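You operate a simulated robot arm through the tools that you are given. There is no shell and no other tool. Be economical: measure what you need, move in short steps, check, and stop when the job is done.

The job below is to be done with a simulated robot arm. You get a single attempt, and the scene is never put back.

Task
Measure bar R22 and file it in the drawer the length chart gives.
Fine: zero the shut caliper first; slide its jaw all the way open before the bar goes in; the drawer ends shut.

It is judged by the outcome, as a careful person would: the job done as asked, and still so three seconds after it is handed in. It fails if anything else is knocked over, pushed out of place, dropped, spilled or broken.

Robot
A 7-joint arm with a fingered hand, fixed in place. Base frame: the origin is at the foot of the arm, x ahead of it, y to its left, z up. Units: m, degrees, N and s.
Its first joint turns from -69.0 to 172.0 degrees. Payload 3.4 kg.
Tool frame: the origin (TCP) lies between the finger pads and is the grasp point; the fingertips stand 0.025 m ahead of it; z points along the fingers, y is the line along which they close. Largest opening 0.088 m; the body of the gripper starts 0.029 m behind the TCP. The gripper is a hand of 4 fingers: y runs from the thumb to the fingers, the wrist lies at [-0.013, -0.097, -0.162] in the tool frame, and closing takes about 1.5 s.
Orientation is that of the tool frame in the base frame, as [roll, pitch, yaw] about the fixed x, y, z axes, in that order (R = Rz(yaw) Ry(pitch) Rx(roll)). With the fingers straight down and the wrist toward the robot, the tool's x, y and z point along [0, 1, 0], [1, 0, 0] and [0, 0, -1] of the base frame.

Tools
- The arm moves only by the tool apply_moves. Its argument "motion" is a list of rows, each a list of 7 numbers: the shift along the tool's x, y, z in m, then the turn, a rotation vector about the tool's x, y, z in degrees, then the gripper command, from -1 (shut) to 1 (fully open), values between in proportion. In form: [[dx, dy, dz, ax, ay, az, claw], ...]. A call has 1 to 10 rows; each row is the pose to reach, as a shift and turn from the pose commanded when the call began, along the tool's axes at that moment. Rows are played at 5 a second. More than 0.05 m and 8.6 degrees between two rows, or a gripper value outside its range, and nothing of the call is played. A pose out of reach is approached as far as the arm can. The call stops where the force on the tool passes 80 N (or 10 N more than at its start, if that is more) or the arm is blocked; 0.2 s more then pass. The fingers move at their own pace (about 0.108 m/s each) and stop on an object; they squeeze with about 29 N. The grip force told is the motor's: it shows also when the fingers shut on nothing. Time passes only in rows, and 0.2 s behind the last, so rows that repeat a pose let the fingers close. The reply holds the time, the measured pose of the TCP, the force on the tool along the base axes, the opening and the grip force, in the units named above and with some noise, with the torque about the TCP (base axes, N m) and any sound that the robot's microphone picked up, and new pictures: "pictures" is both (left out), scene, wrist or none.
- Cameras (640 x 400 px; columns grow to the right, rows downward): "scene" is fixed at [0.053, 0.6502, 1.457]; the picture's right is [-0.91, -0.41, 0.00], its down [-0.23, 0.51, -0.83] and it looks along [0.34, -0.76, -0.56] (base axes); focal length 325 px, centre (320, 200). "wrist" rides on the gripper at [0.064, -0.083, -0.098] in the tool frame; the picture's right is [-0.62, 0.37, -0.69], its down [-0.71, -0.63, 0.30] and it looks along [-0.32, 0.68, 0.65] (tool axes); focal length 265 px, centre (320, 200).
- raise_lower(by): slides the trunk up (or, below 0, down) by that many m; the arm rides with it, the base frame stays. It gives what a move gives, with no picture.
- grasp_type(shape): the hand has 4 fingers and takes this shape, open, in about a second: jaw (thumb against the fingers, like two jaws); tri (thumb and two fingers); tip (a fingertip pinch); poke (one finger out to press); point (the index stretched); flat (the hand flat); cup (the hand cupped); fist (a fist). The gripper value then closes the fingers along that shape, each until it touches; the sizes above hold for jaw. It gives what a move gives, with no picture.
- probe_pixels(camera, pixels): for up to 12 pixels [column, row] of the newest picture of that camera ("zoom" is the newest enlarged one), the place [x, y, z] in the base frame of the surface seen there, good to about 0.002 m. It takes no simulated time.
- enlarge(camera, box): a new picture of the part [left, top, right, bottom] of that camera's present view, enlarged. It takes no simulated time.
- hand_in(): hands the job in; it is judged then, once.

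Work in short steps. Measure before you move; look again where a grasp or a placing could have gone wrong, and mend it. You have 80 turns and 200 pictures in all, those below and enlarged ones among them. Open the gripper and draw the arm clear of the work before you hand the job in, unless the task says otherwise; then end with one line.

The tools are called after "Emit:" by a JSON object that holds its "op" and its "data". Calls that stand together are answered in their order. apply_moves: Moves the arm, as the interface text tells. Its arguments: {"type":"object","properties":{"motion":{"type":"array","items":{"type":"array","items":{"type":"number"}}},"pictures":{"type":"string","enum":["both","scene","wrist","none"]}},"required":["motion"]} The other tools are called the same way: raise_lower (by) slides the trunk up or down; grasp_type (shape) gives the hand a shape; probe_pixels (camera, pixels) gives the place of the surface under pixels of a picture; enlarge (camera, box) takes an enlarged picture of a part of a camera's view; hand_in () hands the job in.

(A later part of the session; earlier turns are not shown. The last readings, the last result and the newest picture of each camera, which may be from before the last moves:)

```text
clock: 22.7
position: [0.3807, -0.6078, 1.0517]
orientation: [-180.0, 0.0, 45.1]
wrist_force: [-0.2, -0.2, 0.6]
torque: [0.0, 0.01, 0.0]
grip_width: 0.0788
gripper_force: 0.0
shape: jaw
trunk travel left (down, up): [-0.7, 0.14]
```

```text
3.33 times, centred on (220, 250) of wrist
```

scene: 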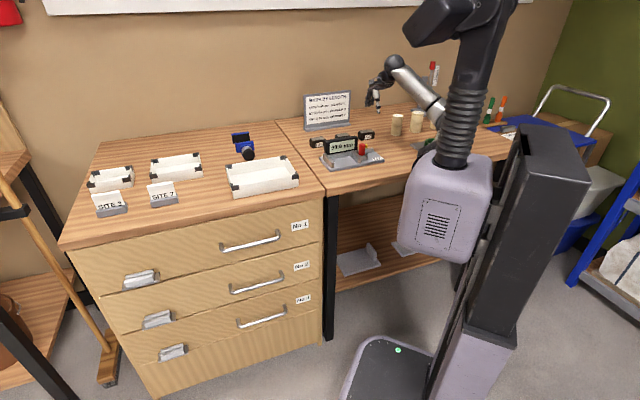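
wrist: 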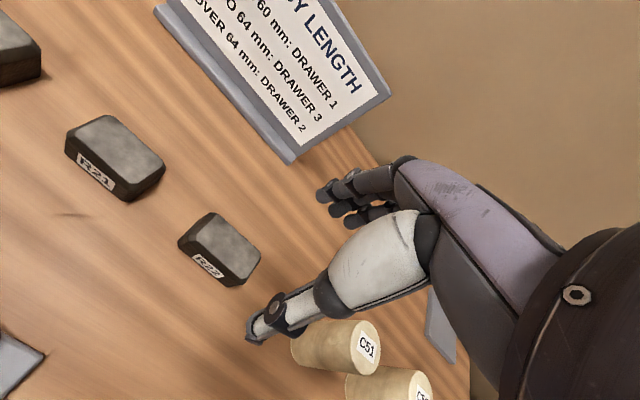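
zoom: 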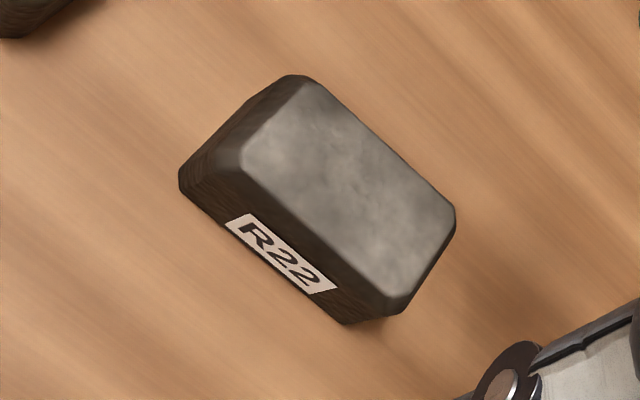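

R22 is aligned at 45°, centre about (0.403,-0.615), width about 0.033, top 0.934. I'll move over it and go down part way, then check.

Emit:
{"op": "apply_moves", "data": {"motion": [[0.0106, 0.021, 0.0, 0, 0, 0, 1], [0.0106, 0.021, 0.04, 0, 0, 0, 1], [0.0106, 0.021, 0.075, 0, 0, 0, 1], [0.0106, 0.021, 0.075, 0, 0, 0, 1]]}}

Emit:
{"op": "enlarge", "data": {"camera": "wrist", "box": [180, 150, 420, 350]}}

Emit:
{"op": "enlarge", "data": {"camera": "scene", "box": [330, 75, 420, 155]}}

```text
clock: 23.7
position: [0.404, -0.6125, 0.9758]
orientation: [179.9, -0.1, 44.9]
wrist_force: [-0.2, -0.1, -0.2]
torque: [0.02, 0.02, 0.0]
grip_width: 0.0879
gripper_force: 0.1
shape: jaw
trunk travel left (down, up): [-0.7, 0.14]
```

scene: 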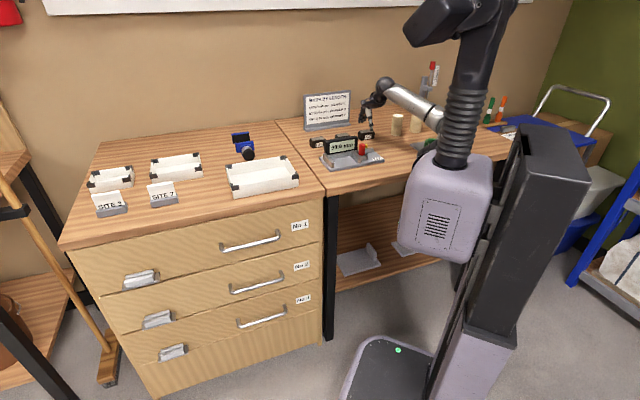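
wrist: 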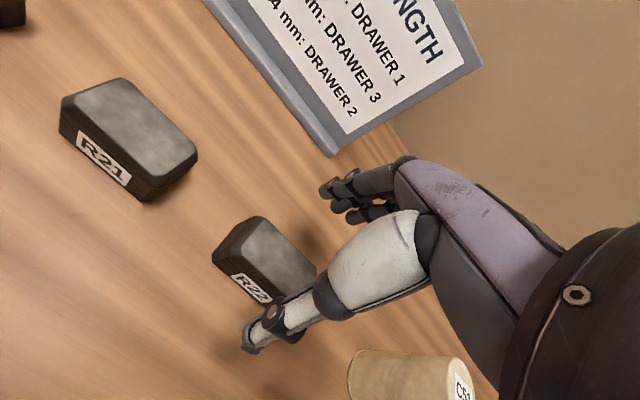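

```text
2.00 times, centred on (300, 250) of wrist
```

zoom: 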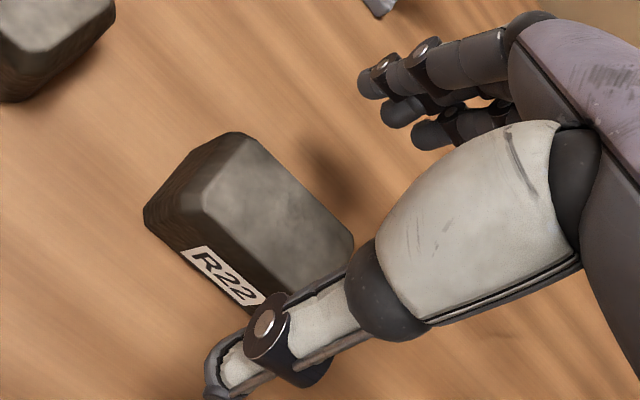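

```text
5.00 times, centred on (375, 115) of scene
```

zoom: 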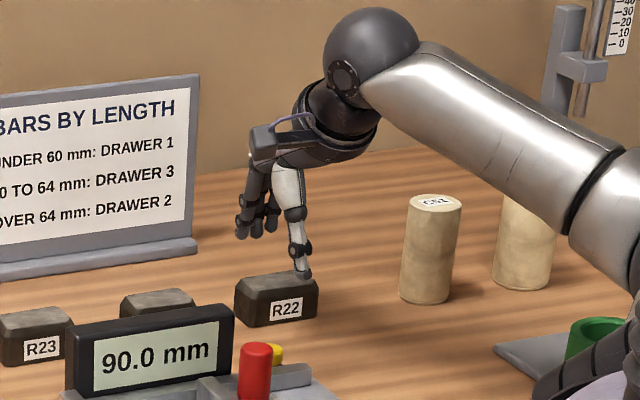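

The thumb is in front of the bar and the fingers behind. I'll go down to z=0.935 and close.

Emit:
{"op": "apply_moves", "data": {"motion": [[-0.002, 0.001, 0.02, 0, 0, 0, 1], [-0.002, 0.001, 0.042, 0, 0, 0, 1], [-0.002, 0.001, 0.042, 0, 0, 0, 0.4], [-0.002, 0.001, 0.042, 0, 0, 0, -0.2], [-0.002, 0.001, 0.042, 0, 0, 0, -1], [-0.002, 0.001, 0.042, 0, 0, 0, -1], [-0.002, 0.001, 0.042, 0, 0, 0, -1]]}}

Emit:
{"op": "enlarge", "data": {"camera": "scene", "box": [330, 75, 420, 155]}}

```text
clock: 25.3
position: [0.4064, -0.6161, 0.9327]
orientation: [180.0, 0.0, 44.9]
wrist_force: [0.0, 0.1, -0.3]
torque: [0.04, 0.01, 0.01]
grip_width: 0.0302
gripper_force: 28.9
shape: jaw
trunk travel left (down, up): [-0.7, 0.14]
```

scene: 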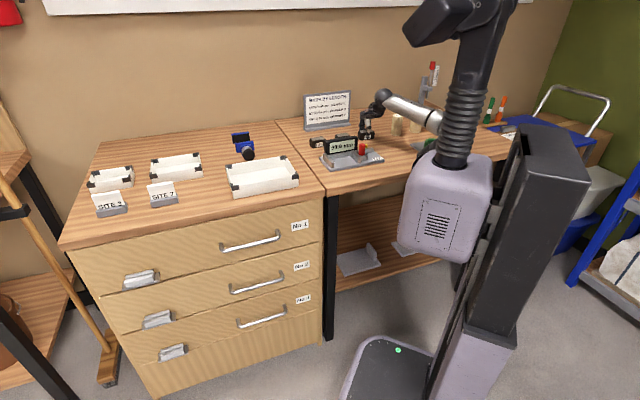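
wrist: 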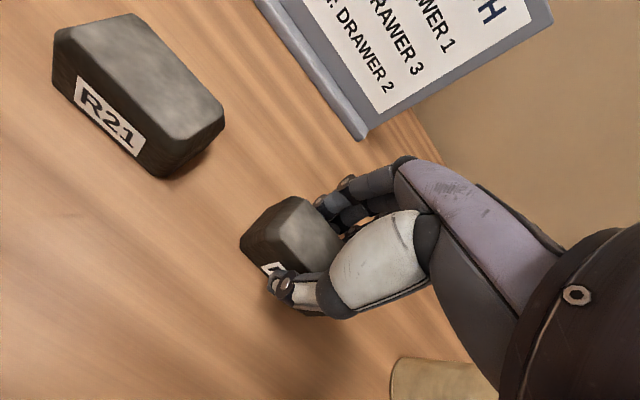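

```text
5.00 times, centred on (375, 115) of scene
```

zoom: 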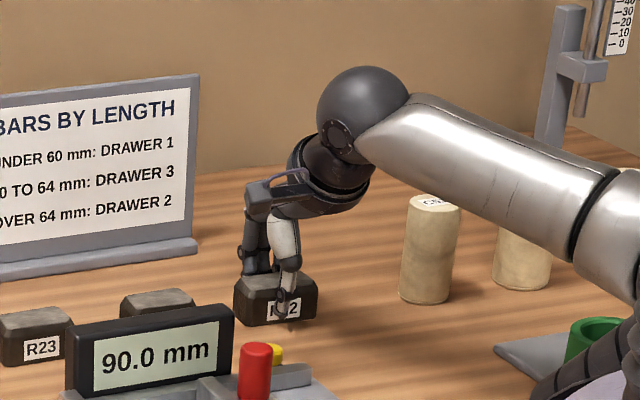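

R22 is gripped (width 0.030). I'll lift 0.11 m and carry it over the open jaws.

Emit:
{"op": "apply_moves", "data": {"motion": [[0, 0, -0.03, 0, 0, 0, -1], [0, 0, -0.07, 0, 0, 0, -1], [0, 0, -0.11, 0, 0, 0, -1], [0.03, -0.03, -0.115, 0, 0, 0, -1], [0.06, -0.06, -0.115, 0, 0, 0, -1], [0.09, -0.09, -0.115, 0, 0, 0, -1], [0.12, -0.12, -0.115, 0, 0, 0, -1], [0.15, -0.15, -0.115, 0, 0, 0, -1], [0.18, -0.18, -0.115, 0, 0, 0, -1], [0.197, -0.193, -0.115, 0, 0, 0, -1]]}}

Emit:
{"op": "enlarge", "data": {"camera": "scene", "box": [300, 90, 390, 170]}}

Emit:
{"op": "enlarge", "data": {"camera": "wrist", "box": [140, 150, 440, 370]}}

```text
clock: 27.5
position: [0.4072, -0.3409, 1.0476]
orientation: [180.0, -0.1, 44.9]
wrist_force: [0.1, -0.6, -1.6]
torque: [0.02, -0.03, -0.01]
grip_width: 0.0302
gripper_force: 28.9
shape: jaw
trunk travel left (down, up): [-0.7, 0.14]
```

scene: 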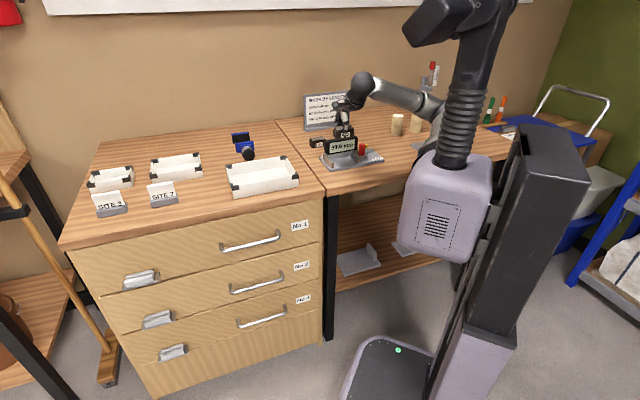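
wrist: 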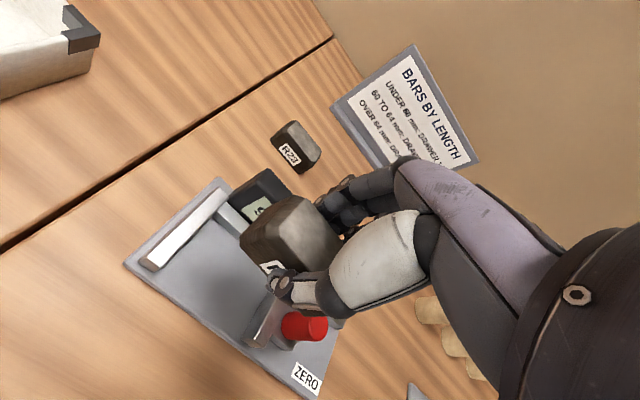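

```text
5.00 times, centred on (345, 130) of scene
```

zoom: 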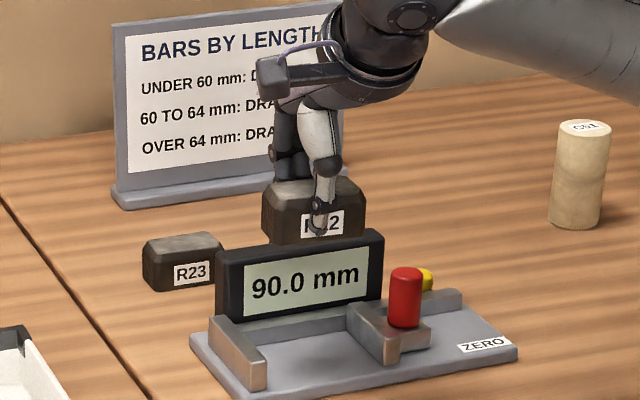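

```text
1.82 times, centred on (290, 260) of wrist
```

zoom: 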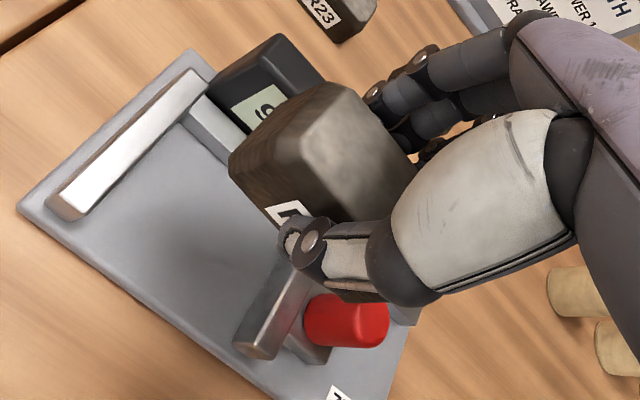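

I'll probe the bar's left end, both jaw inner edges and the rail in this zoom.

Emit:
{"op": "probe_pixels", "data": {"camera": "zoom", "pixels": [[270, 150], [235, 168], [145, 155], [190, 95], [80, 212], [265, 300], [245, 340], [245, 328], [215, 135], [205, 105], [160, 240], [275, 225]]}}

Emit:
{"op": "enlarge", "data": {"camera": "scene", "box": [320, 110, 390, 170]}}

```text
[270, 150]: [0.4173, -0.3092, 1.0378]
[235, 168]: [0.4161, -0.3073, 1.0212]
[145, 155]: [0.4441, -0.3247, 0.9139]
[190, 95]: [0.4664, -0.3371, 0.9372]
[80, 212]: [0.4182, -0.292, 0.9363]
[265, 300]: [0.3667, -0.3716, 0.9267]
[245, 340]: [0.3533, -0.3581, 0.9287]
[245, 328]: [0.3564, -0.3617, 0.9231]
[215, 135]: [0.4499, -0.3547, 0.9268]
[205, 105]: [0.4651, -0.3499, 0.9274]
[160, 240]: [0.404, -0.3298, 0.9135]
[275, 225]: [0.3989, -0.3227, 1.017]
```

```text
6.67 times, centred on (355, 140) of scene
```

zoom: 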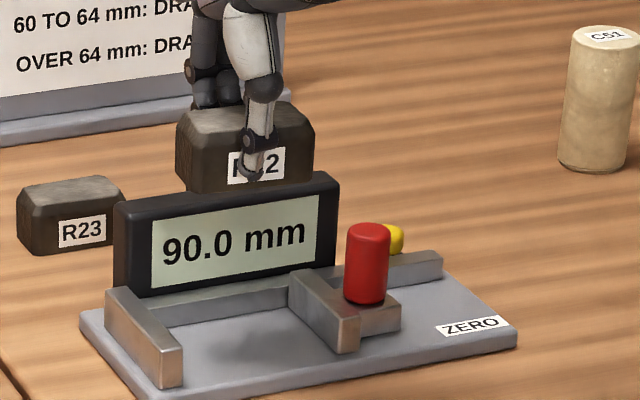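

The bar's left end is at s=0.0765, and the jaw gap runs from -0.0035 to 0.0865. I'll shift -0.004 and lower the bar to the bed (z 0.9135).

Emit:
{"op": "apply_moves", "data": {"motion": [[-0.004, -0.001, 0.03, 0, 0, 0, -1], [-0.004, -0.001, 0.06, 0, 0, 0, -1], [-0.004, -0.001, 0.085, 0, 0, 0, -1], [-0.004, -0.001, 0.096, 0, 0, 0, -1], [-0.004, -0.001, 0.1, 0, 0, 0, -1], [-0.004, -0.001, 0.1, 0, 0, 0, -1]]}}

Emit:
{"op": "enlarge", "data": {"camera": "scene", "box": [310, 110, 390, 170]}}

Emit:
{"op": "enlarge", "data": {"camera": "wrist", "box": [140, 100, 440, 320]}}

```text
clock: 28.9
position: [0.4044, -0.3438, 0.9483]
orientation: [180.0, 0.0, 45.1]
wrist_force: [0.9, 0.7, -2.6]
torque: [0.03, 0.0, -0.01]
grip_width: 0.0303
gripper_force: 29.1
shape: jaw
trunk travel left (down, up): [-0.7, 0.14]
```

scene: 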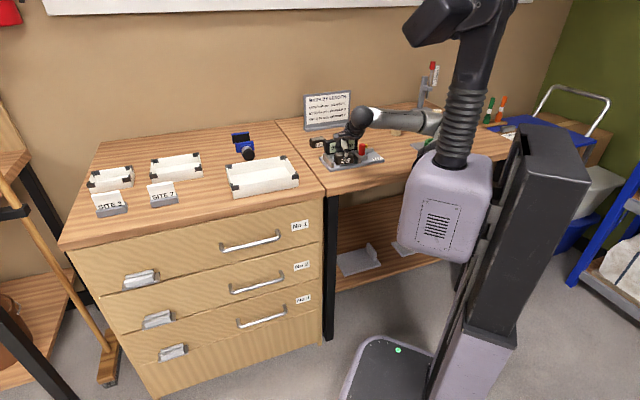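
wrist: 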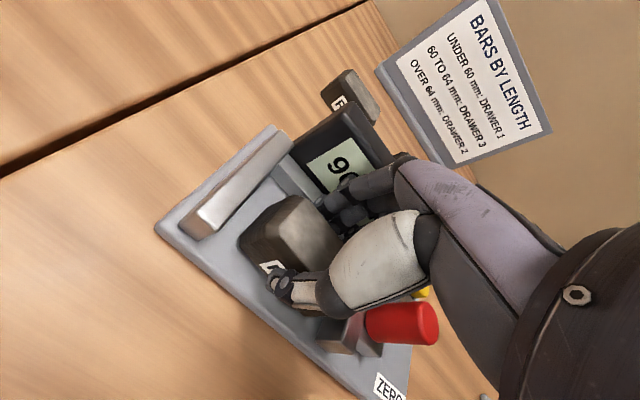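

```text
6.67 times, centred on (350, 140) of scene
```

zoom: 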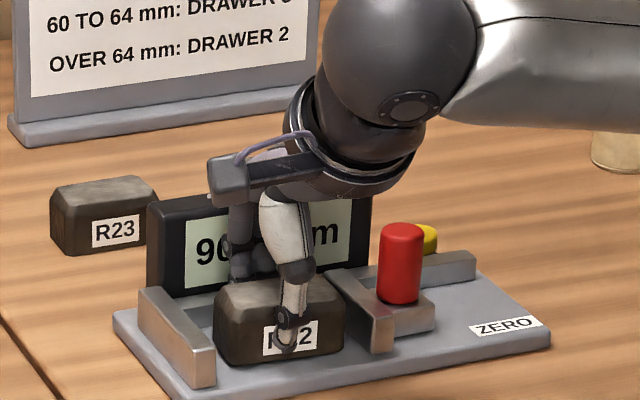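

```text
1.82 times, centred on (290, 210) of wrist
```

zoom: 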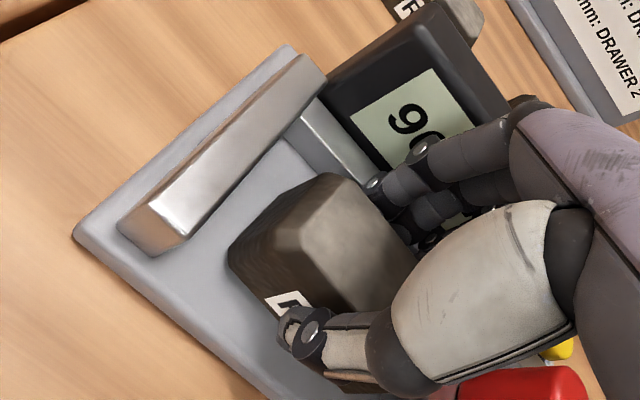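

The bar sits between the jaws. I'll lower 1–2 mm more, open slightly (fingers clear of the rail) and lift away.

Emit:
{"op": "apply_moves", "data": {"motion": [[0, 0, 0.0015, 0, 0, 0, -1], [0, 0, 0.0015, 0, 0, 0, -0.1], [0, 0, 0.0015, 0, 0, 0, 0.05], [0, 0, 0.0015, 0, 0, 0, 0.05], [0, 0, -0.02, 0, 0, 0, 0.05], [0, 0, -0.06, 0, 0, 0, 0.05], [-0.04, 0, -0.08, 0, 0, 0, 0.2], [-0.08, 0, -0.08, 0, 0, 0, 0.2]]}}

Emit:
{"op": "enlarge", "data": {"camera": "scene", "box": [310, 110, 390, 170]}}

```text
clock: 30.7
position: [0.3447, -0.3995, 1.0306]
orientation: [179.9, 0.0, 45.0]
wrist_force: [-0.1, 0.8, 0.4]
torque: [0.02, -0.02, 0.0]
grip_width: 0.0524
gripper_force: 0.1
shape: jaw
trunk travel left (down, up): [-0.7, 0.14]
```

scene: 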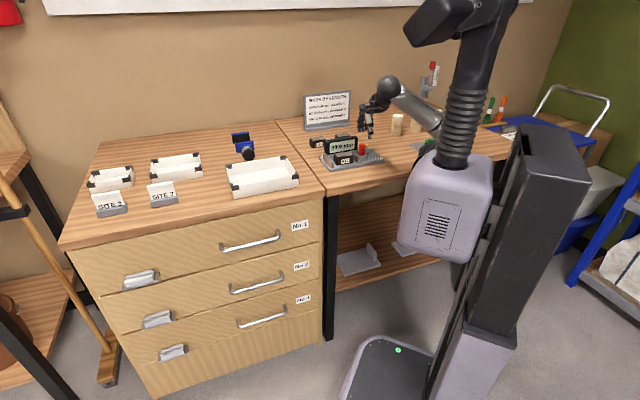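
wrist: 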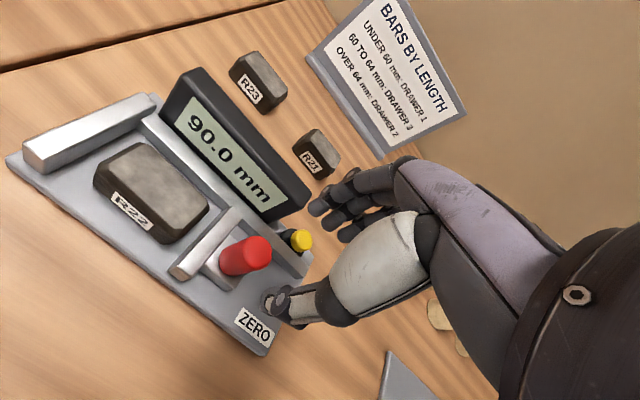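

```text
6.67 times, centred on (350, 140) of scene
```

zoom: 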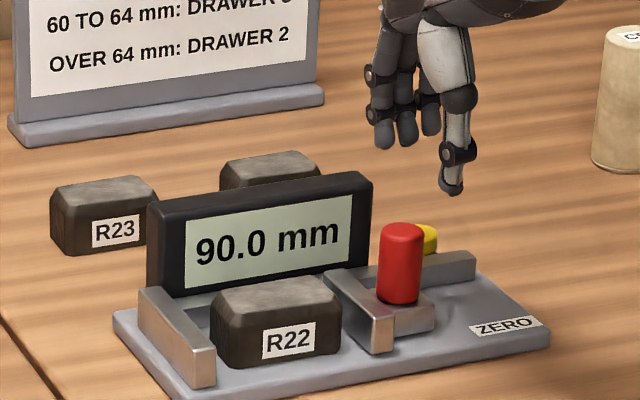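

R22 is on the bed, aligned, with the jaw at 90.0. I'll close the fingers, come down on the outer side of the knob (s≈-0.07) and push toward the fixed jaw.

Emit:
{"op": "apply_moves", "data": {"motion": [[-0.034, 0.002, 0, 0, 0, 0, -0.5], [-0.034, 0.002, 0, 0, 0, 0, -1], [-0.034, 0.002, 0, 0, 0, 0, -1], [-0.034, 0.002, 0.03, 0, 0, 0, -1], [-0.034, 0.002, 0.066, 0, 0, 0, -1], [-0.034, 0.002, 0.066, 0, 0, 0, -1]]}}

Emit:
{"op": "enlarge", "data": {"camera": "scene", "box": [310, 110, 390, 170]}}

```text
clock: 32.1
position: [0.3264, -0.4246, 0.9641]
orientation: [-180.0, 0.0, 44.9]
wrist_force: [0.5, -0.2, 0.8]
torque: [-0.04, -0.01, -0.04]
grip_width: 0.0001
gripper_force: 28.6
shape: jaw
trunk travel left (down, up): [-0.7, 0.14]
```

scene: 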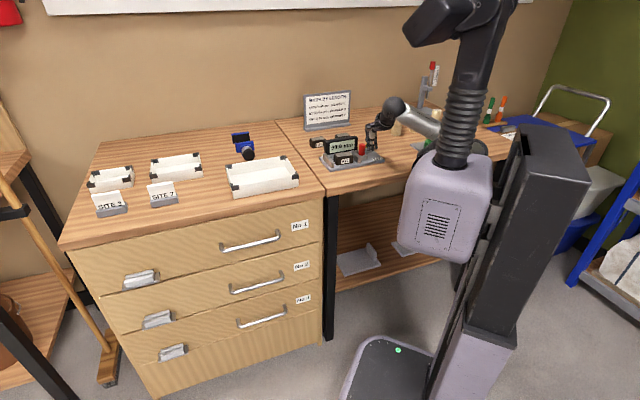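
wrist: 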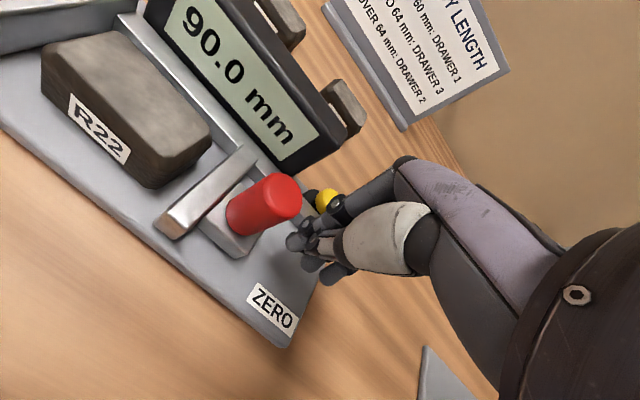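

```text
6.67 times, centred on (350, 140) of scene
```

zoom: 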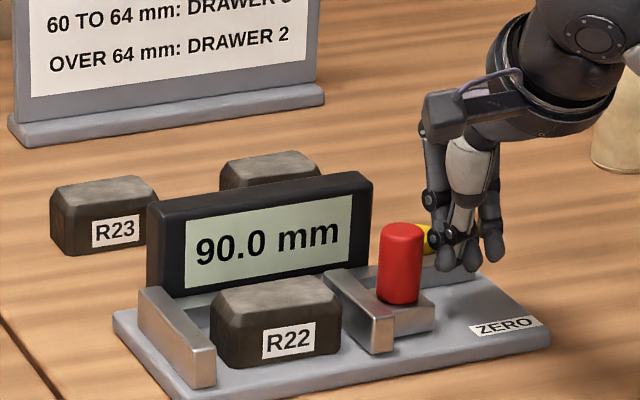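

Fingers are right of the knob. Pushing +x gradually until it blocks on the bar.

Emit:
{"op": "apply_moves", "data": {"motion": [[0.008, 0, 0, 0, 0, 0, -1], [0.016, 0, 0, 0, 0, 0, -1], [0.022, 0, 0, 0, 0, 0, -1], [0.028, 0, 0, 0, 0, 0, -1], [0.033, 0, 0, 0, 0, 0, -1], [0.037, 0, 0, 0, 0, 0, -1]], "pictures": "wrist"}}

Emit:
{"op": "enlarge", "data": {"camera": "scene", "box": [310, 110, 390, 170]}}

```text
clock: 33.5
position: [0.3512, -0.3981, 0.964]
orientation: [-180.0, -0.1, 45.1]
wrist_force: [-0.9, -0.5, -0.5]
torque: [-0.01, 0.02, -0.02]
grip_width: 0.0
gripper_force: 29.4
shape: jaw
trunk travel left (down, up): [-0.7, 0.14]
```

wrist: 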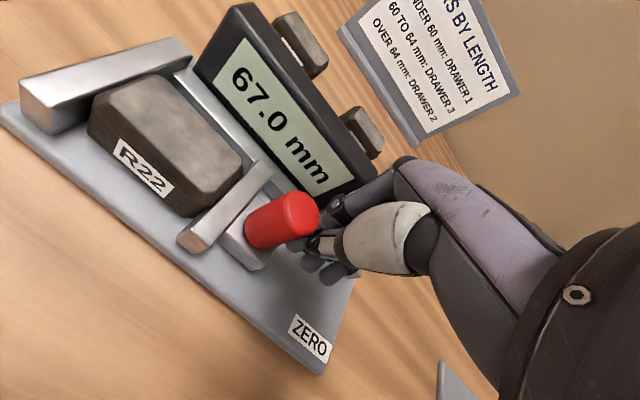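

```text
6.67 times, centred on (350, 140) of scene
```

zoom: 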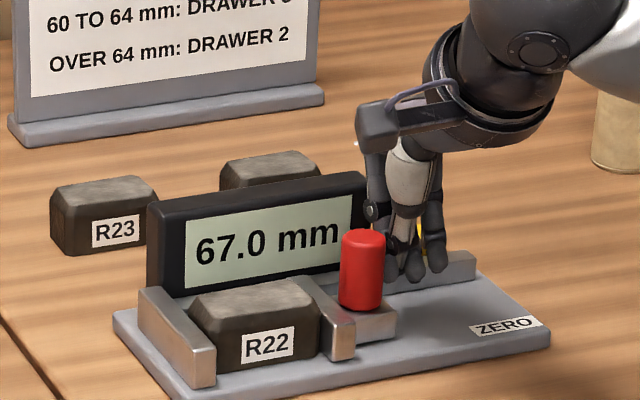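

67.0 so far with a small gap still left of the bar. Push a bit more.

Emit:
{"op": "apply_moves", "data": {"motion": [[0.003, 0, 0, 0, 0, 0, -1], [0.006, 0, 0, 0, 0, 0, -1], [0.009, 0, 0, 0, 0, 0, -1], [0.011, 0, 0, 0, 0, 0, -1], [0.013, 0, 0, 0, 0, 0, -1], [0.013, 0, 0, 0, 0, 0, -1]], "pictures": "wrist"}}

Emit:
{"op": "enlarge", "data": {"camera": "scene", "box": [310, 110, 390, 170]}}

```text
clock: 34.9
position: [0.3544, -0.3955, 0.9624]
orientation: [-179.9, -0.2, 44.8]
wrist_force: [-20.9, -27.1, 6.0]
torque: [-0.61, 0.48, -0.12]
grip_width: 0.0
gripper_force: 28.9
shape: jaw
trunk travel left (down, up): [-0.7, 0.14]
```

wrist: 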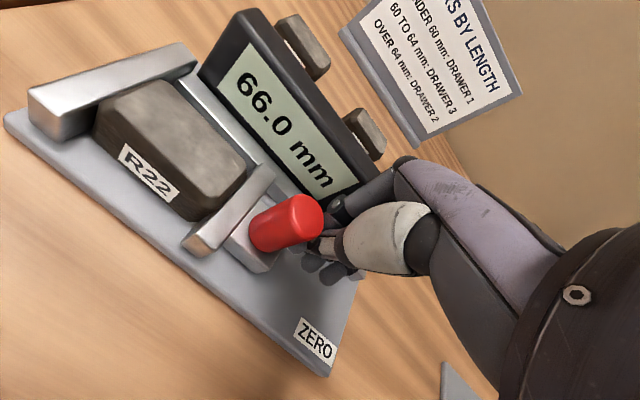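

```text
6.67 times, centred on (350, 140) of scene
```

zoom: 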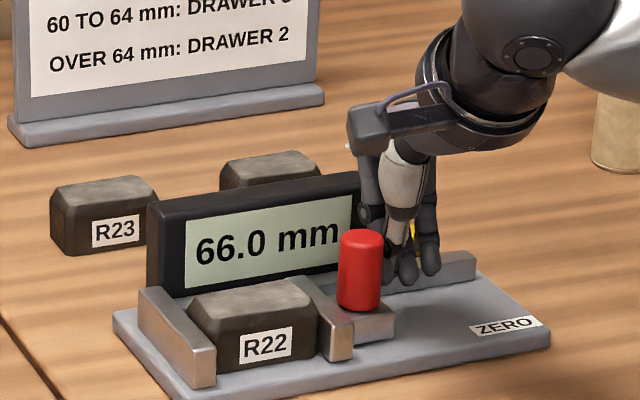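

It reads 66.0 with about 34 N. I'll push a little more to confirm that it's seated.

Emit:
{"op": "apply_moves", "data": {"motion": [[0.004, 0, 0, 0, 0, 0, -1], [0.008, 0, 0, 0, 0, 0, -1], [0.011, 0, 0, 0, 0, 0, -1], [0.011, 0, 0, 0, 0, 0, -1]], "pictures": "wrist"}}

Emit:
{"op": "enlarge", "data": {"camera": "wrist", "box": [20, 40, 340, 280]}}

```text
clock: 35.9
position: [0.3552, -0.3949, 0.963]
orientation: [-179.9, 0.1, 44.0]
wrist_force: [-50.5, -47.6, 5.0]
torque: [-1.16, 1.2, -0.09]
grip_width: 0.0
gripper_force: 29.2
shape: jaw
trunk travel left (down, up): [-0.7, 0.14]
```

wrist: 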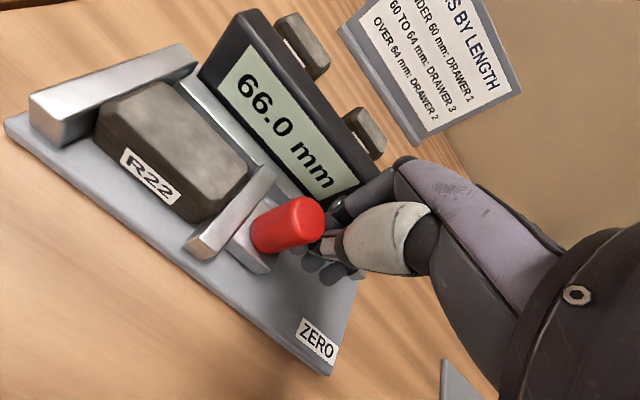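

```text
1.67 times, centred on (180, 160) of wrist
```

zoom: 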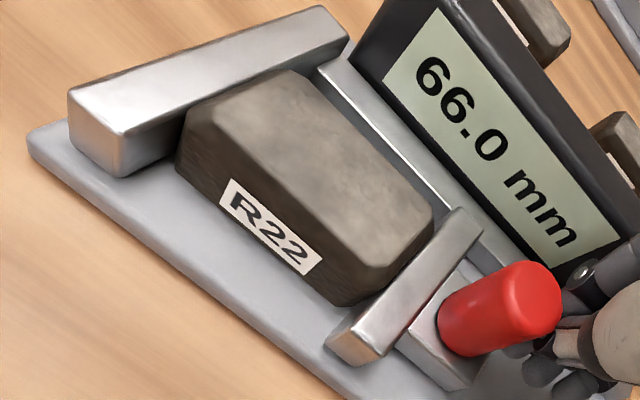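

The reading holds at 66.0 mm under 70 N with both ends flush. That is over 64 mm, so Drawer 2. I'll back off, lift and head to the drawer fronts.

Emit:
{"op": "apply_moves", "data": {"motion": [[-0.012, 0, 0, 0, 0, 0, -1], [-0.022, 0, 0, 0, 0, 0, -1], [-0.022, 0, -0.04, 0, 0, 0, -1], [-0.022, 0, -0.085, 0, 0, 0, -1], [0.01, -0.03, -0.1, 0, 0, 0, -1], [0.045, -0.06, -0.1, 0, 0, 0, -1], [0.085, -0.085, -0.1, 0, 0, 0, -1], [0.125, -0.11, -0.1, 0, 0, 0, -1], [0.165, -0.135, -0.1, 0, 0, 0, -1], [0.205, -0.16, -0.1, 0, 0, 0, -1]], "pictures": "scene"}}

Emit:
{"op": "enlarge", "data": {"camera": "scene", "box": [100, 200, 340, 380]}}

```text
clock: 38.1
position: [0.4031, -0.12, 1.0657]
orientation: [179.9, 0.1, 44.8]
wrist_force: [0.0, -0.1, 0.5]
torque: [-0.02, 0.01, -0.04]
grip_width: 0.0002
gripper_force: 29.0
shape: jaw
trunk travel left (down, up): [-0.7, 0.14]
```

scene: 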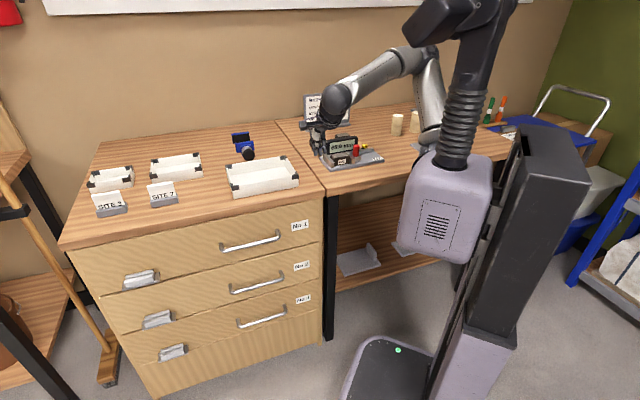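

```text
2.22 times, centred on (220, 290) of scene
```

zoom: 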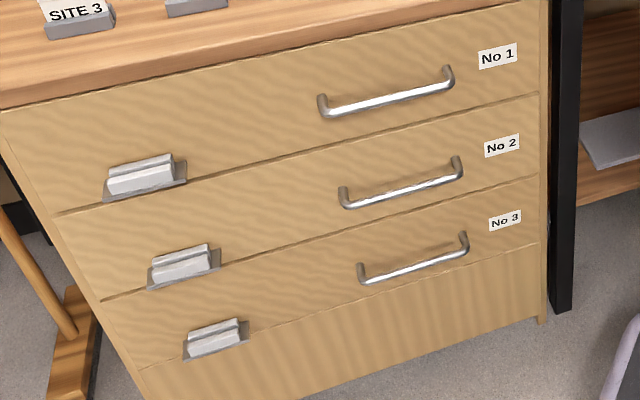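

I'll take a closer look at the grey fittings on the drawers' left side, and probe the drawer-2 handle.

Emit:
{"op": "enlarge", "data": {"camera": "scene", "box": [115, 255, 195, 335]}}

Emit:
{"op": "probe_pixels", "data": {"camera": "scene", "pixels": [[231, 289], [230, 280], [257, 285], [257, 288], [270, 281], [283, 278], [283, 262], [240, 300], [265, 293], [301, 266], [245, 291]]}}

Emit:
{"op": "enlarge", "data": {"camera": "scene", "box": [220, 255, 300, 310]}}

```text
5.00 times, centred on (155, 295) of scene
```

zoom: 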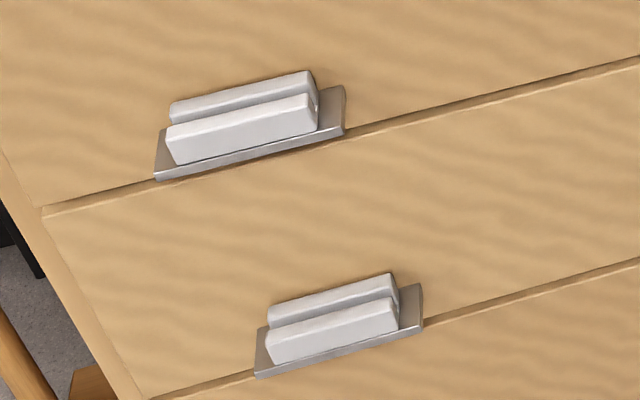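

```text
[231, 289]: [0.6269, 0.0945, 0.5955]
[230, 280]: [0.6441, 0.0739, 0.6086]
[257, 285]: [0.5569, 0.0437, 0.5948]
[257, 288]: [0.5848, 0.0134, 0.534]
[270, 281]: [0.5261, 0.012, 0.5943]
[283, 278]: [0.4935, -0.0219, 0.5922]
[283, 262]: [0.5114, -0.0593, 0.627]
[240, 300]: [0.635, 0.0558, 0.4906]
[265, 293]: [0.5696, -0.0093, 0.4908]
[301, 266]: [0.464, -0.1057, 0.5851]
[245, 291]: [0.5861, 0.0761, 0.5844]
```

```text
7.27 times, centred on (260, 282) of scene
```

zoom: 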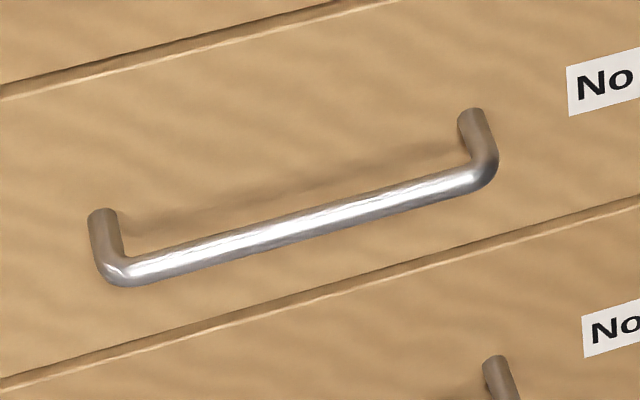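

Handle 2's bar runs at d≈0.368, z≈0.590, s from 0.335 to 0.51, standing 0.035 off the front (d≈0.409). I'll move in front of the cabinet and tilt the tool 60° toward the drawers.

Emit:
{"op": "apply_moves", "data": {"motion": [[0.028, -0.028, 0.0, -7.5, 0, 0, -1], [0.056, -0.056, 0.0, -15, 0, 0, -1], [0.084, -0.084, 0.0, -22.5, 0, 0, -1], [0.112, -0.105, 0.01, -30, 0, 0, -0.5], [0.14, -0.12, 0.02, -37.5, 0, 0, 0], [0.168, -0.135, 0.035, -45, 0, 0, 0], [0.196, -0.145, 0.05, -52.5, 0, 0, 0], [0.222, -0.15, 0.066, -60, 0, 0, 0], [0.222, -0.15, 0.066, -60, 0, 0, 0]]}}

```text
clock: 40.1
position: [0.494, 0.0428, 1.0394]
orientation: [121.5, -1.2, 43.0]
wrist_force: [-0.3, -0.7, 0.3]
torque: [-0.03, -0.04, 0.0]
grip_width: 0.0176
gripper_force: 0.0
shape: jaw
out of reach, approached as far as the arm can: row 7, 8, 9
trunk travel left (down, up): [-0.7, 0.14]
```

scene: 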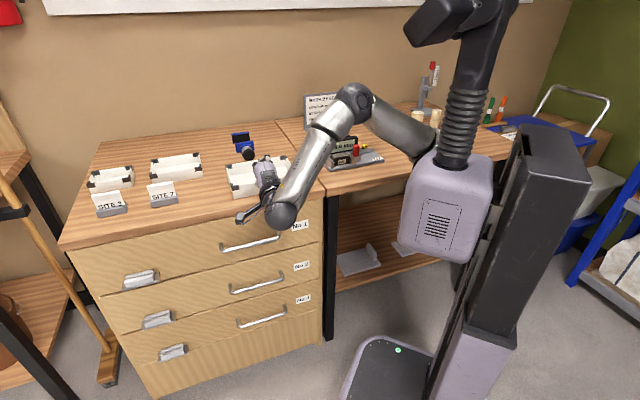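
wrist: 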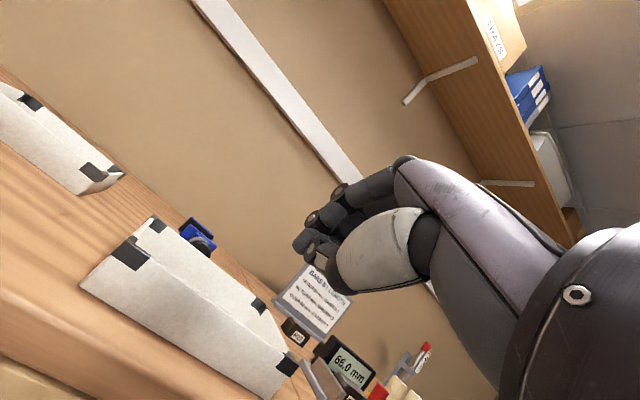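

The elbow now hangs over the bench, so lowering the trunk could hit it. I'll measure where the elbow and shoulder are.

Emit:
{"op": "probe_pixels", "data": {"camera": "scene", "pixels": [[357, 97], [355, 118], [300, 165], [285, 212], [330, 130], [400, 130], [433, 150], [455, 140], [450, 210], [415, 220], [490, 230], [463, 100]]}}

Emit:
{"op": "enlarge", "data": {"camera": "scene", "box": [230, 60, 470, 270]}}

```text
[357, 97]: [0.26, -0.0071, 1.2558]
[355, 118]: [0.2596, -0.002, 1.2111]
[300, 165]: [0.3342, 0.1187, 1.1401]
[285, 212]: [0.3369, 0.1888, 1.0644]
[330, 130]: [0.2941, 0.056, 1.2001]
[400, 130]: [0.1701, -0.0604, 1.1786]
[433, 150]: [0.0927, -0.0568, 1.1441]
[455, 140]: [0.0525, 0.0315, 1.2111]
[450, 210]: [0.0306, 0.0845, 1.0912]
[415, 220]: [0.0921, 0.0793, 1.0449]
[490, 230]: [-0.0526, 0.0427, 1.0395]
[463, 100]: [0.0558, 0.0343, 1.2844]
```

```text
1.90 times, centred on (350, 165) of scene
```

zoom: 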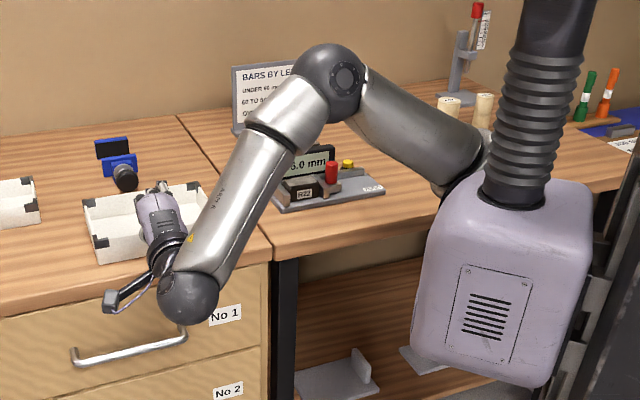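

The elbow (d≈0.19) stays in front of the bench edge (d≈0.40), so lowering is possible, but the 60° tilt is at the reach limit. I'll test a near-vertical tool pulled back to d≈0.18.

Emit:
{"op": "apply_moves", "data": {"motion": [[0.005, -0.009, -0.015, 7.3, 0, 0, 0], [0.01, -0.018, -0.03, 14.6, 0, 0, 0], [0.015, -0.026, -0.045, 22, 0, 0, 0], [0.02, -0.035, -0.06, 29.3, 0, 0, 0], [0.025, -0.044, -0.075, 36.6, 0, 0, 0], [0.03, -0.053, -0.09, 44, 0, 0, 0], [0.035, -0.062, -0.105, 51, 0, 0, 0], [0.04, -0.07, -0.12, 58.5, 0, 0, 0], [0.04, -0.07, -0.12, 58.5, 0, 0, 0]], "pictures": "scene"}}

```text
clock: 41.0
position: [0.46, 0.0968, 0.9769]
orientation: [150.9, 5.3, 43.1]
wrist_force: [0.2, -0.7, 0.2]
torque: [-0.01, -0.01, -0.01]
grip_width: 0.018
gripper_force: 0.1
shape: jaw
trunk travel left (down, up): [-0.7, 0.14]
stopped in row 4: the arm was blocked; the commanded pose is now the measured one
```

scene: 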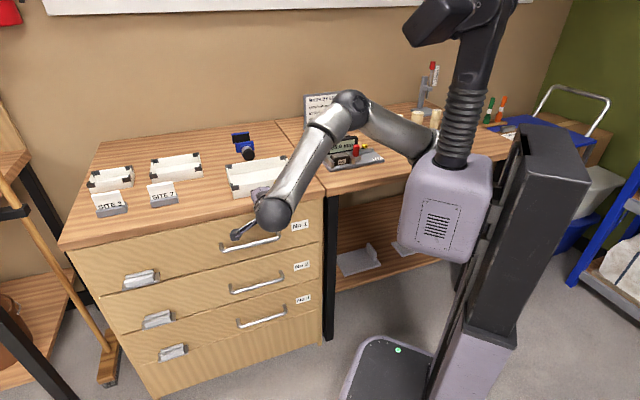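

It stopped at a lag (no contact force), probably the arm reconfiguring near a limit. I'll continue gently back to vertical from here.

Emit:
{"op": "apply_moves", "data": {"motion": [[0.0, -0.005, -0.01, 3.6, 0, 0, 0], [0.0, -0.01, -0.02, 7.2, 0, 0, 0], [0.0, -0.014, -0.028, 10.9, 0, 0, 0], [0.0, -0.018, -0.036, 14.5, 0, 0, 0], [0.0, -0.022, -0.043, 18.2, 0, 0, 0], [0.0, -0.026, -0.05, 21.8, 0, 0, 0], [0.0, -0.03, -0.057, 25.4, 0, 0, 0], [0.0, -0.033, -0.064, 29, 0, 0, 0], [0.0, -0.033, -0.064, 29, 0, 0, 0]], "pictures": "scene"}}

```text
clock: 42.4
position: [0.4263, 0.125, 0.9594]
orientation: [178.3, 10.7, 42.4]
wrist_force: [0.7, -0.2, -0.3]
torque: [0.02, -0.02, -0.02]
grip_width: 0.0435
gripper_force: 0.1
shape: jaw
trunk travel left (down, up): [-0.7, 0.14]
stopped in row 7: the arm was blocked; the commanded pose is now the measured one
```

scene: 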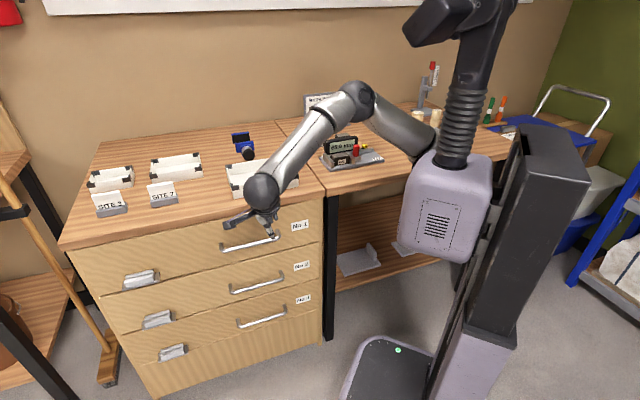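

The yaw of 45 is probably near a wrist limit here. I'll turn the yaw toward the arm's natural direction (about 75°), fix the tilt and rise slightly.

Emit:
{"op": "apply_moves", "data": {"motion": [[0, 0, -0.005, 0, 1.6, -5, 0], [0, 0, -0.01, 0, 3.2, -10, 0], [0, 0, -0.015, 0, 4.8, -15, 0], [0, 0, -0.02, 0, 6.5, -20, 0], [0, 0, -0.03, 0, 8.5, -26, 0], [0, 0, -0.035, 0, 10.7, -32.6, 0], [0, 0, -0.035, 0, 10.7, -32.6, 0]], "pictures": "scene"}}

```text
clock: 43.3
position: [0.4138, 0.1199, 0.9242]
orientation: [-170.6, 9.6, 57.6]
wrist_force: [-0.3, 0.1, 0.2]
torque: [-0.01, 0.0, -0.02]
grip_width: 0.0436
gripper_force: 0.0
shape: jaw
trunk travel left (down, up): [-0.7, 0.14]
stopped in row 4: the arm was blocked; the commanded pose is now the measured one
```

scene: 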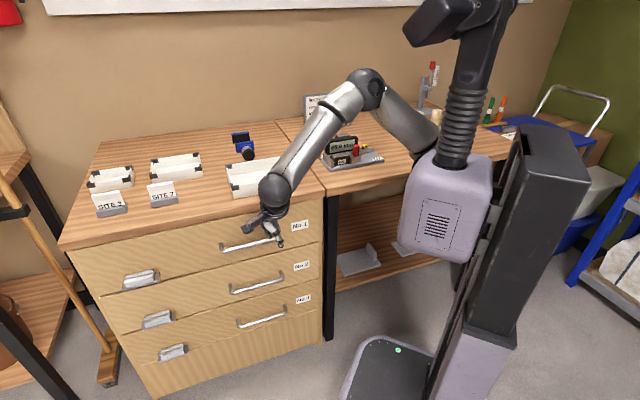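

It lags again while the joints swing. I'll keep going with smaller steps, and hold at the end.

Emit:
{"op": "apply_moves", "data": {"motion": [[0, 0, -0.01, 0, 1, -2, 0], [0, 0, -0.02, 0, 2, -4, 0], [0, 0, -0.03, 0, 3, -6, 0], [0, 0, -0.04, 0, 4, -8, 0], [0, 0, -0.05, 0, 5, -10, 0], [0, 0, -0.06, 0, 6, -12, 0], [0, 0, -0.07, 0, 7, -14, 0], [0, 0, -0.07, 0, 8, -16, 0], [0, 0, -0.07, 0, 9, -18, 0], [0, 0, -0.07, 0, 9, -18, 0]], "pictures": "scene"}}

```text
clock: 45.5
position: [0.429, 0.1244, 0.9908]
orientation: [-169.9, -2.2, 74.0]
wrist_force: [0.2, -0.5, 0.2]
torque: [0.0, 0.0, -0.04]
grip_width: 0.0434
gripper_force: 0.0
shape: jaw
trunk travel left (down, up): [-0.7, 0.14]
```

scene: 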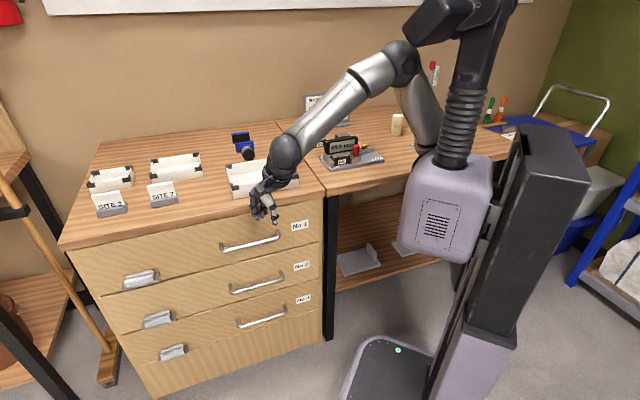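

The arm is now in a comfortable elbow-up posture. I'll level the tool and try yaw 55 slowly in this posture.

Emit:
{"op": "apply_moves", "data": {"motion": [[0, 0, 0, -2, 0, 2, 0], [0, 0, 0, -4, 0, 4, 0], [0, 0, 0, -6, 0, 6, 0], [0, 0, 0, -8, -1, 8, 0], [0, 0, 0, -10, -2, 10, 0], [0, 0, 0, -10, -2, 13, 0], [0, 0, 0, -10, -2, 16, 0], [0, 0, 0, -10, -2, 19, 0], [0, 0, 0, -10, -2, 19, 0]], "pictures": "scene"}}

```text
clock: 47.5
position: [0.435, 0.1219, 1.0115]
orientation: [-178.9, -1.3, 54.5]
wrist_force: [0.5, 0.4, 0.4]
torque: [-0.03, -0.01, -0.02]
grip_width: 0.0436
gripper_force: 0.1
shape: jaw
trunk travel left (down, up): [-0.7, 0.14]
```

scene: 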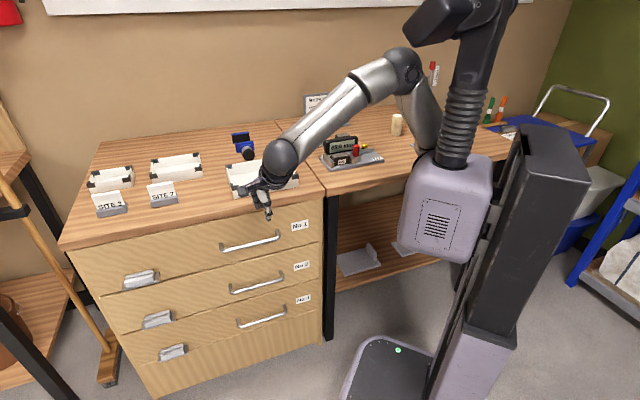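

Good tracking now. I'll test the pull-end position: s=0.42, d=0.17, yaw 47.

Emit:
{"op": "apply_moves", "data": {"motion": [[0.006, -0.007, 0, 0, 0, 1, 0], [0.012, -0.014, 0, 0, 0, 2, 0], [0.018, -0.022, 0, 0, 0, 3, 0], [0.024, -0.03, 0, 0, 0, 4, 0], [0.03, -0.038, 0, 0, 0, 5.5, 0], [0.036, -0.045, 0, 0, 0, 7.5, 0], [0.036, -0.045, 0, 0, 0, 7.5, 0]], "pictures": "scene"}}

```text
clock: 49.3
position: [0.4332, 0.161, 1.0136]
orientation: [-176.9, -1.6, 44.1]
wrist_force: [0.2, 0.8, -0.5]
torque: [0.0, 0.02, 0.03]
grip_width: 0.0435
gripper_force: 0.1
shape: jaw
trunk travel left (down, up): [-0.7, 0.14]
stopped in row 7: the arm was blocked; the commanded pose is now the measured one
```

scene: 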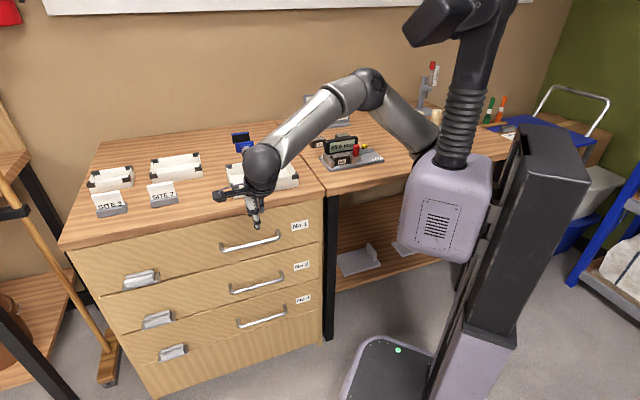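

The reachable pull end is about d≈0.19, enough for a 0.17 m pull. Now I'll lower the trunk in stages.

Emit:
{"op": "raise_lower", "data": {"by": -0.18}}

Emit:
{"op": "raise_lower", "data": {"by": -0.19}}

Emit:
{"op": "apply_moves", "data": {"motion": [[0, 0, 0, 0, 0, 0, 0]]}}

```text
clock: 51.3
position: [0.4318, 0.1613, 0.8357]
orientation: [-177.0, -1.5, 44.0]
wrist_force: [-0.2, 0.5, 0.4]
torque: [0.04, -0.01, 0.0]
grip_width: 0.0439
gripper_force: 0.1
shape: jaw
trunk travel left (down, up): [-0.52, 0.32]
```

```text
clock: 53.4
position: [0.4332, 0.1622, 0.6448]
orientation: [-177.0, -1.5, 44.0]
wrist_force: [0.0, 0.3, -0.4]
torque: [0.02, 0.01, -0.01]
grip_width: 0.0439
gripper_force: 0.1
shape: jaw
trunk travel left (down, up): [-0.33, 0.51]
```

```text
clock: 53.8
position: [0.4326, 0.1612, 0.6449]
orientation: [-177.1, -1.4, 44.0]
wrist_force: [-0.2, -0.2, -0.9]
torque: [-0.01, 0.0, -0.04]
grip_width: 0.0438
gripper_force: 0.0
shape: jaw
trunk travel left (down, up): [-0.33, 0.51]
```

scene: 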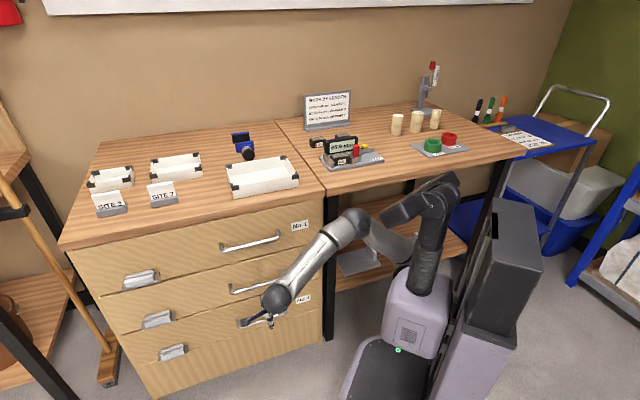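
wrist: 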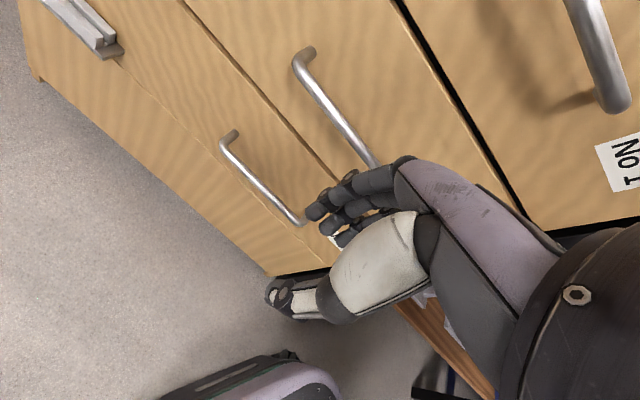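

The hand is in front of drawer 2 above its handle. I'll level it, narrow to about 0.03 and move in above the bar (d≈0.366), staying at z≈0.645.

Emit:
{"op": "apply_moves", "data": {"motion": [[0, 0.03, 0, -1, -0.4, 0, -0.3], [0, 0.06, 0, -2, -0.8, 0, -0.3], [0, 0.09, 0, -3, -1.2, 0, -0.3], [0, 0.12, 0, -3, -1.4, 0, -0.3], [0, 0.15, 0, -3, -1.4, 0, -0.3], [0, 0.174, 0, -3, -1.4, 0, -0.3], [0, 0.174, 0, -3, -1.4, 0, -0.3]]}}

Emit:
{"op": "enlarge", "data": {"camera": "scene", "box": [200, 200, 340, 340]}}

Emit:
{"op": "enlarge", "data": {"camera": "wrist", "box": [160, 100, 480, 340]}}

```text
clock: 55.5
position: [0.5534, 0.0381, 0.6614]
orientation: [-176.6, -4.1, 42.5]
wrist_force: [-56.9, 44.7, 17.6]
torque: [-1.09, -0.95, -1.29]
grip_width: 0.0229
gripper_force: 0.1
shape: jaw
trunk travel left (down, up): [-0.33, 0.51]
stopped in row 7: the force on the tool passed its limit (the readings are from after the stop); the commanded pose is now the measured one
```

scene: 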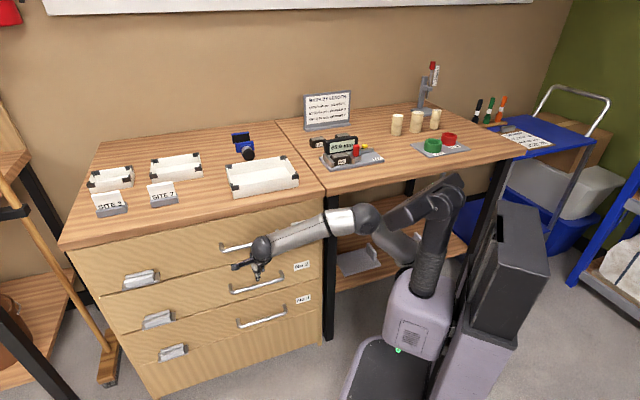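
wrist: 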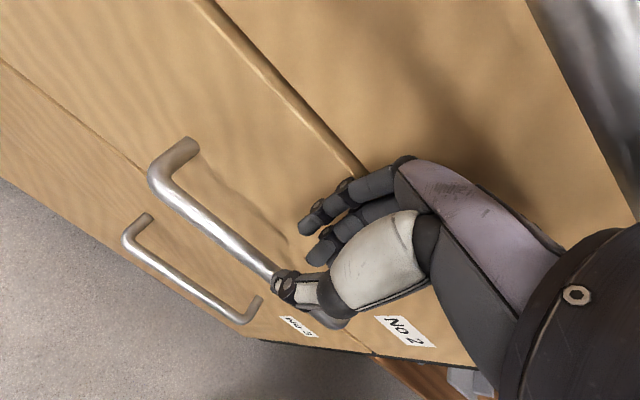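

```text
2.86 times, centred on (270, 270) of scene
```

zoom: 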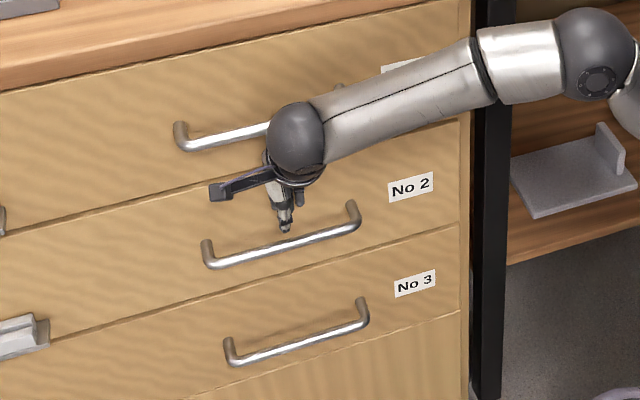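

```text
1.67 times, centred on (320, 220) of wrist
```

zoom: 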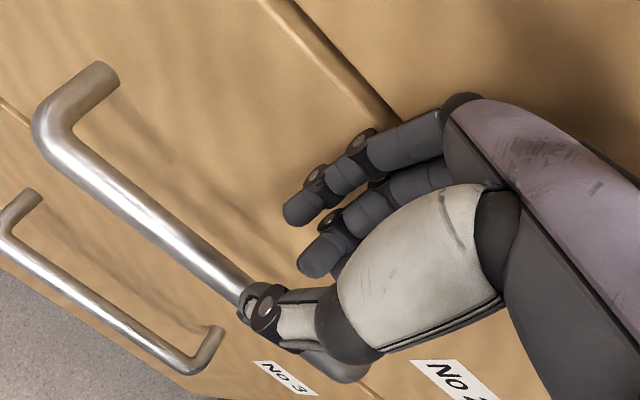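

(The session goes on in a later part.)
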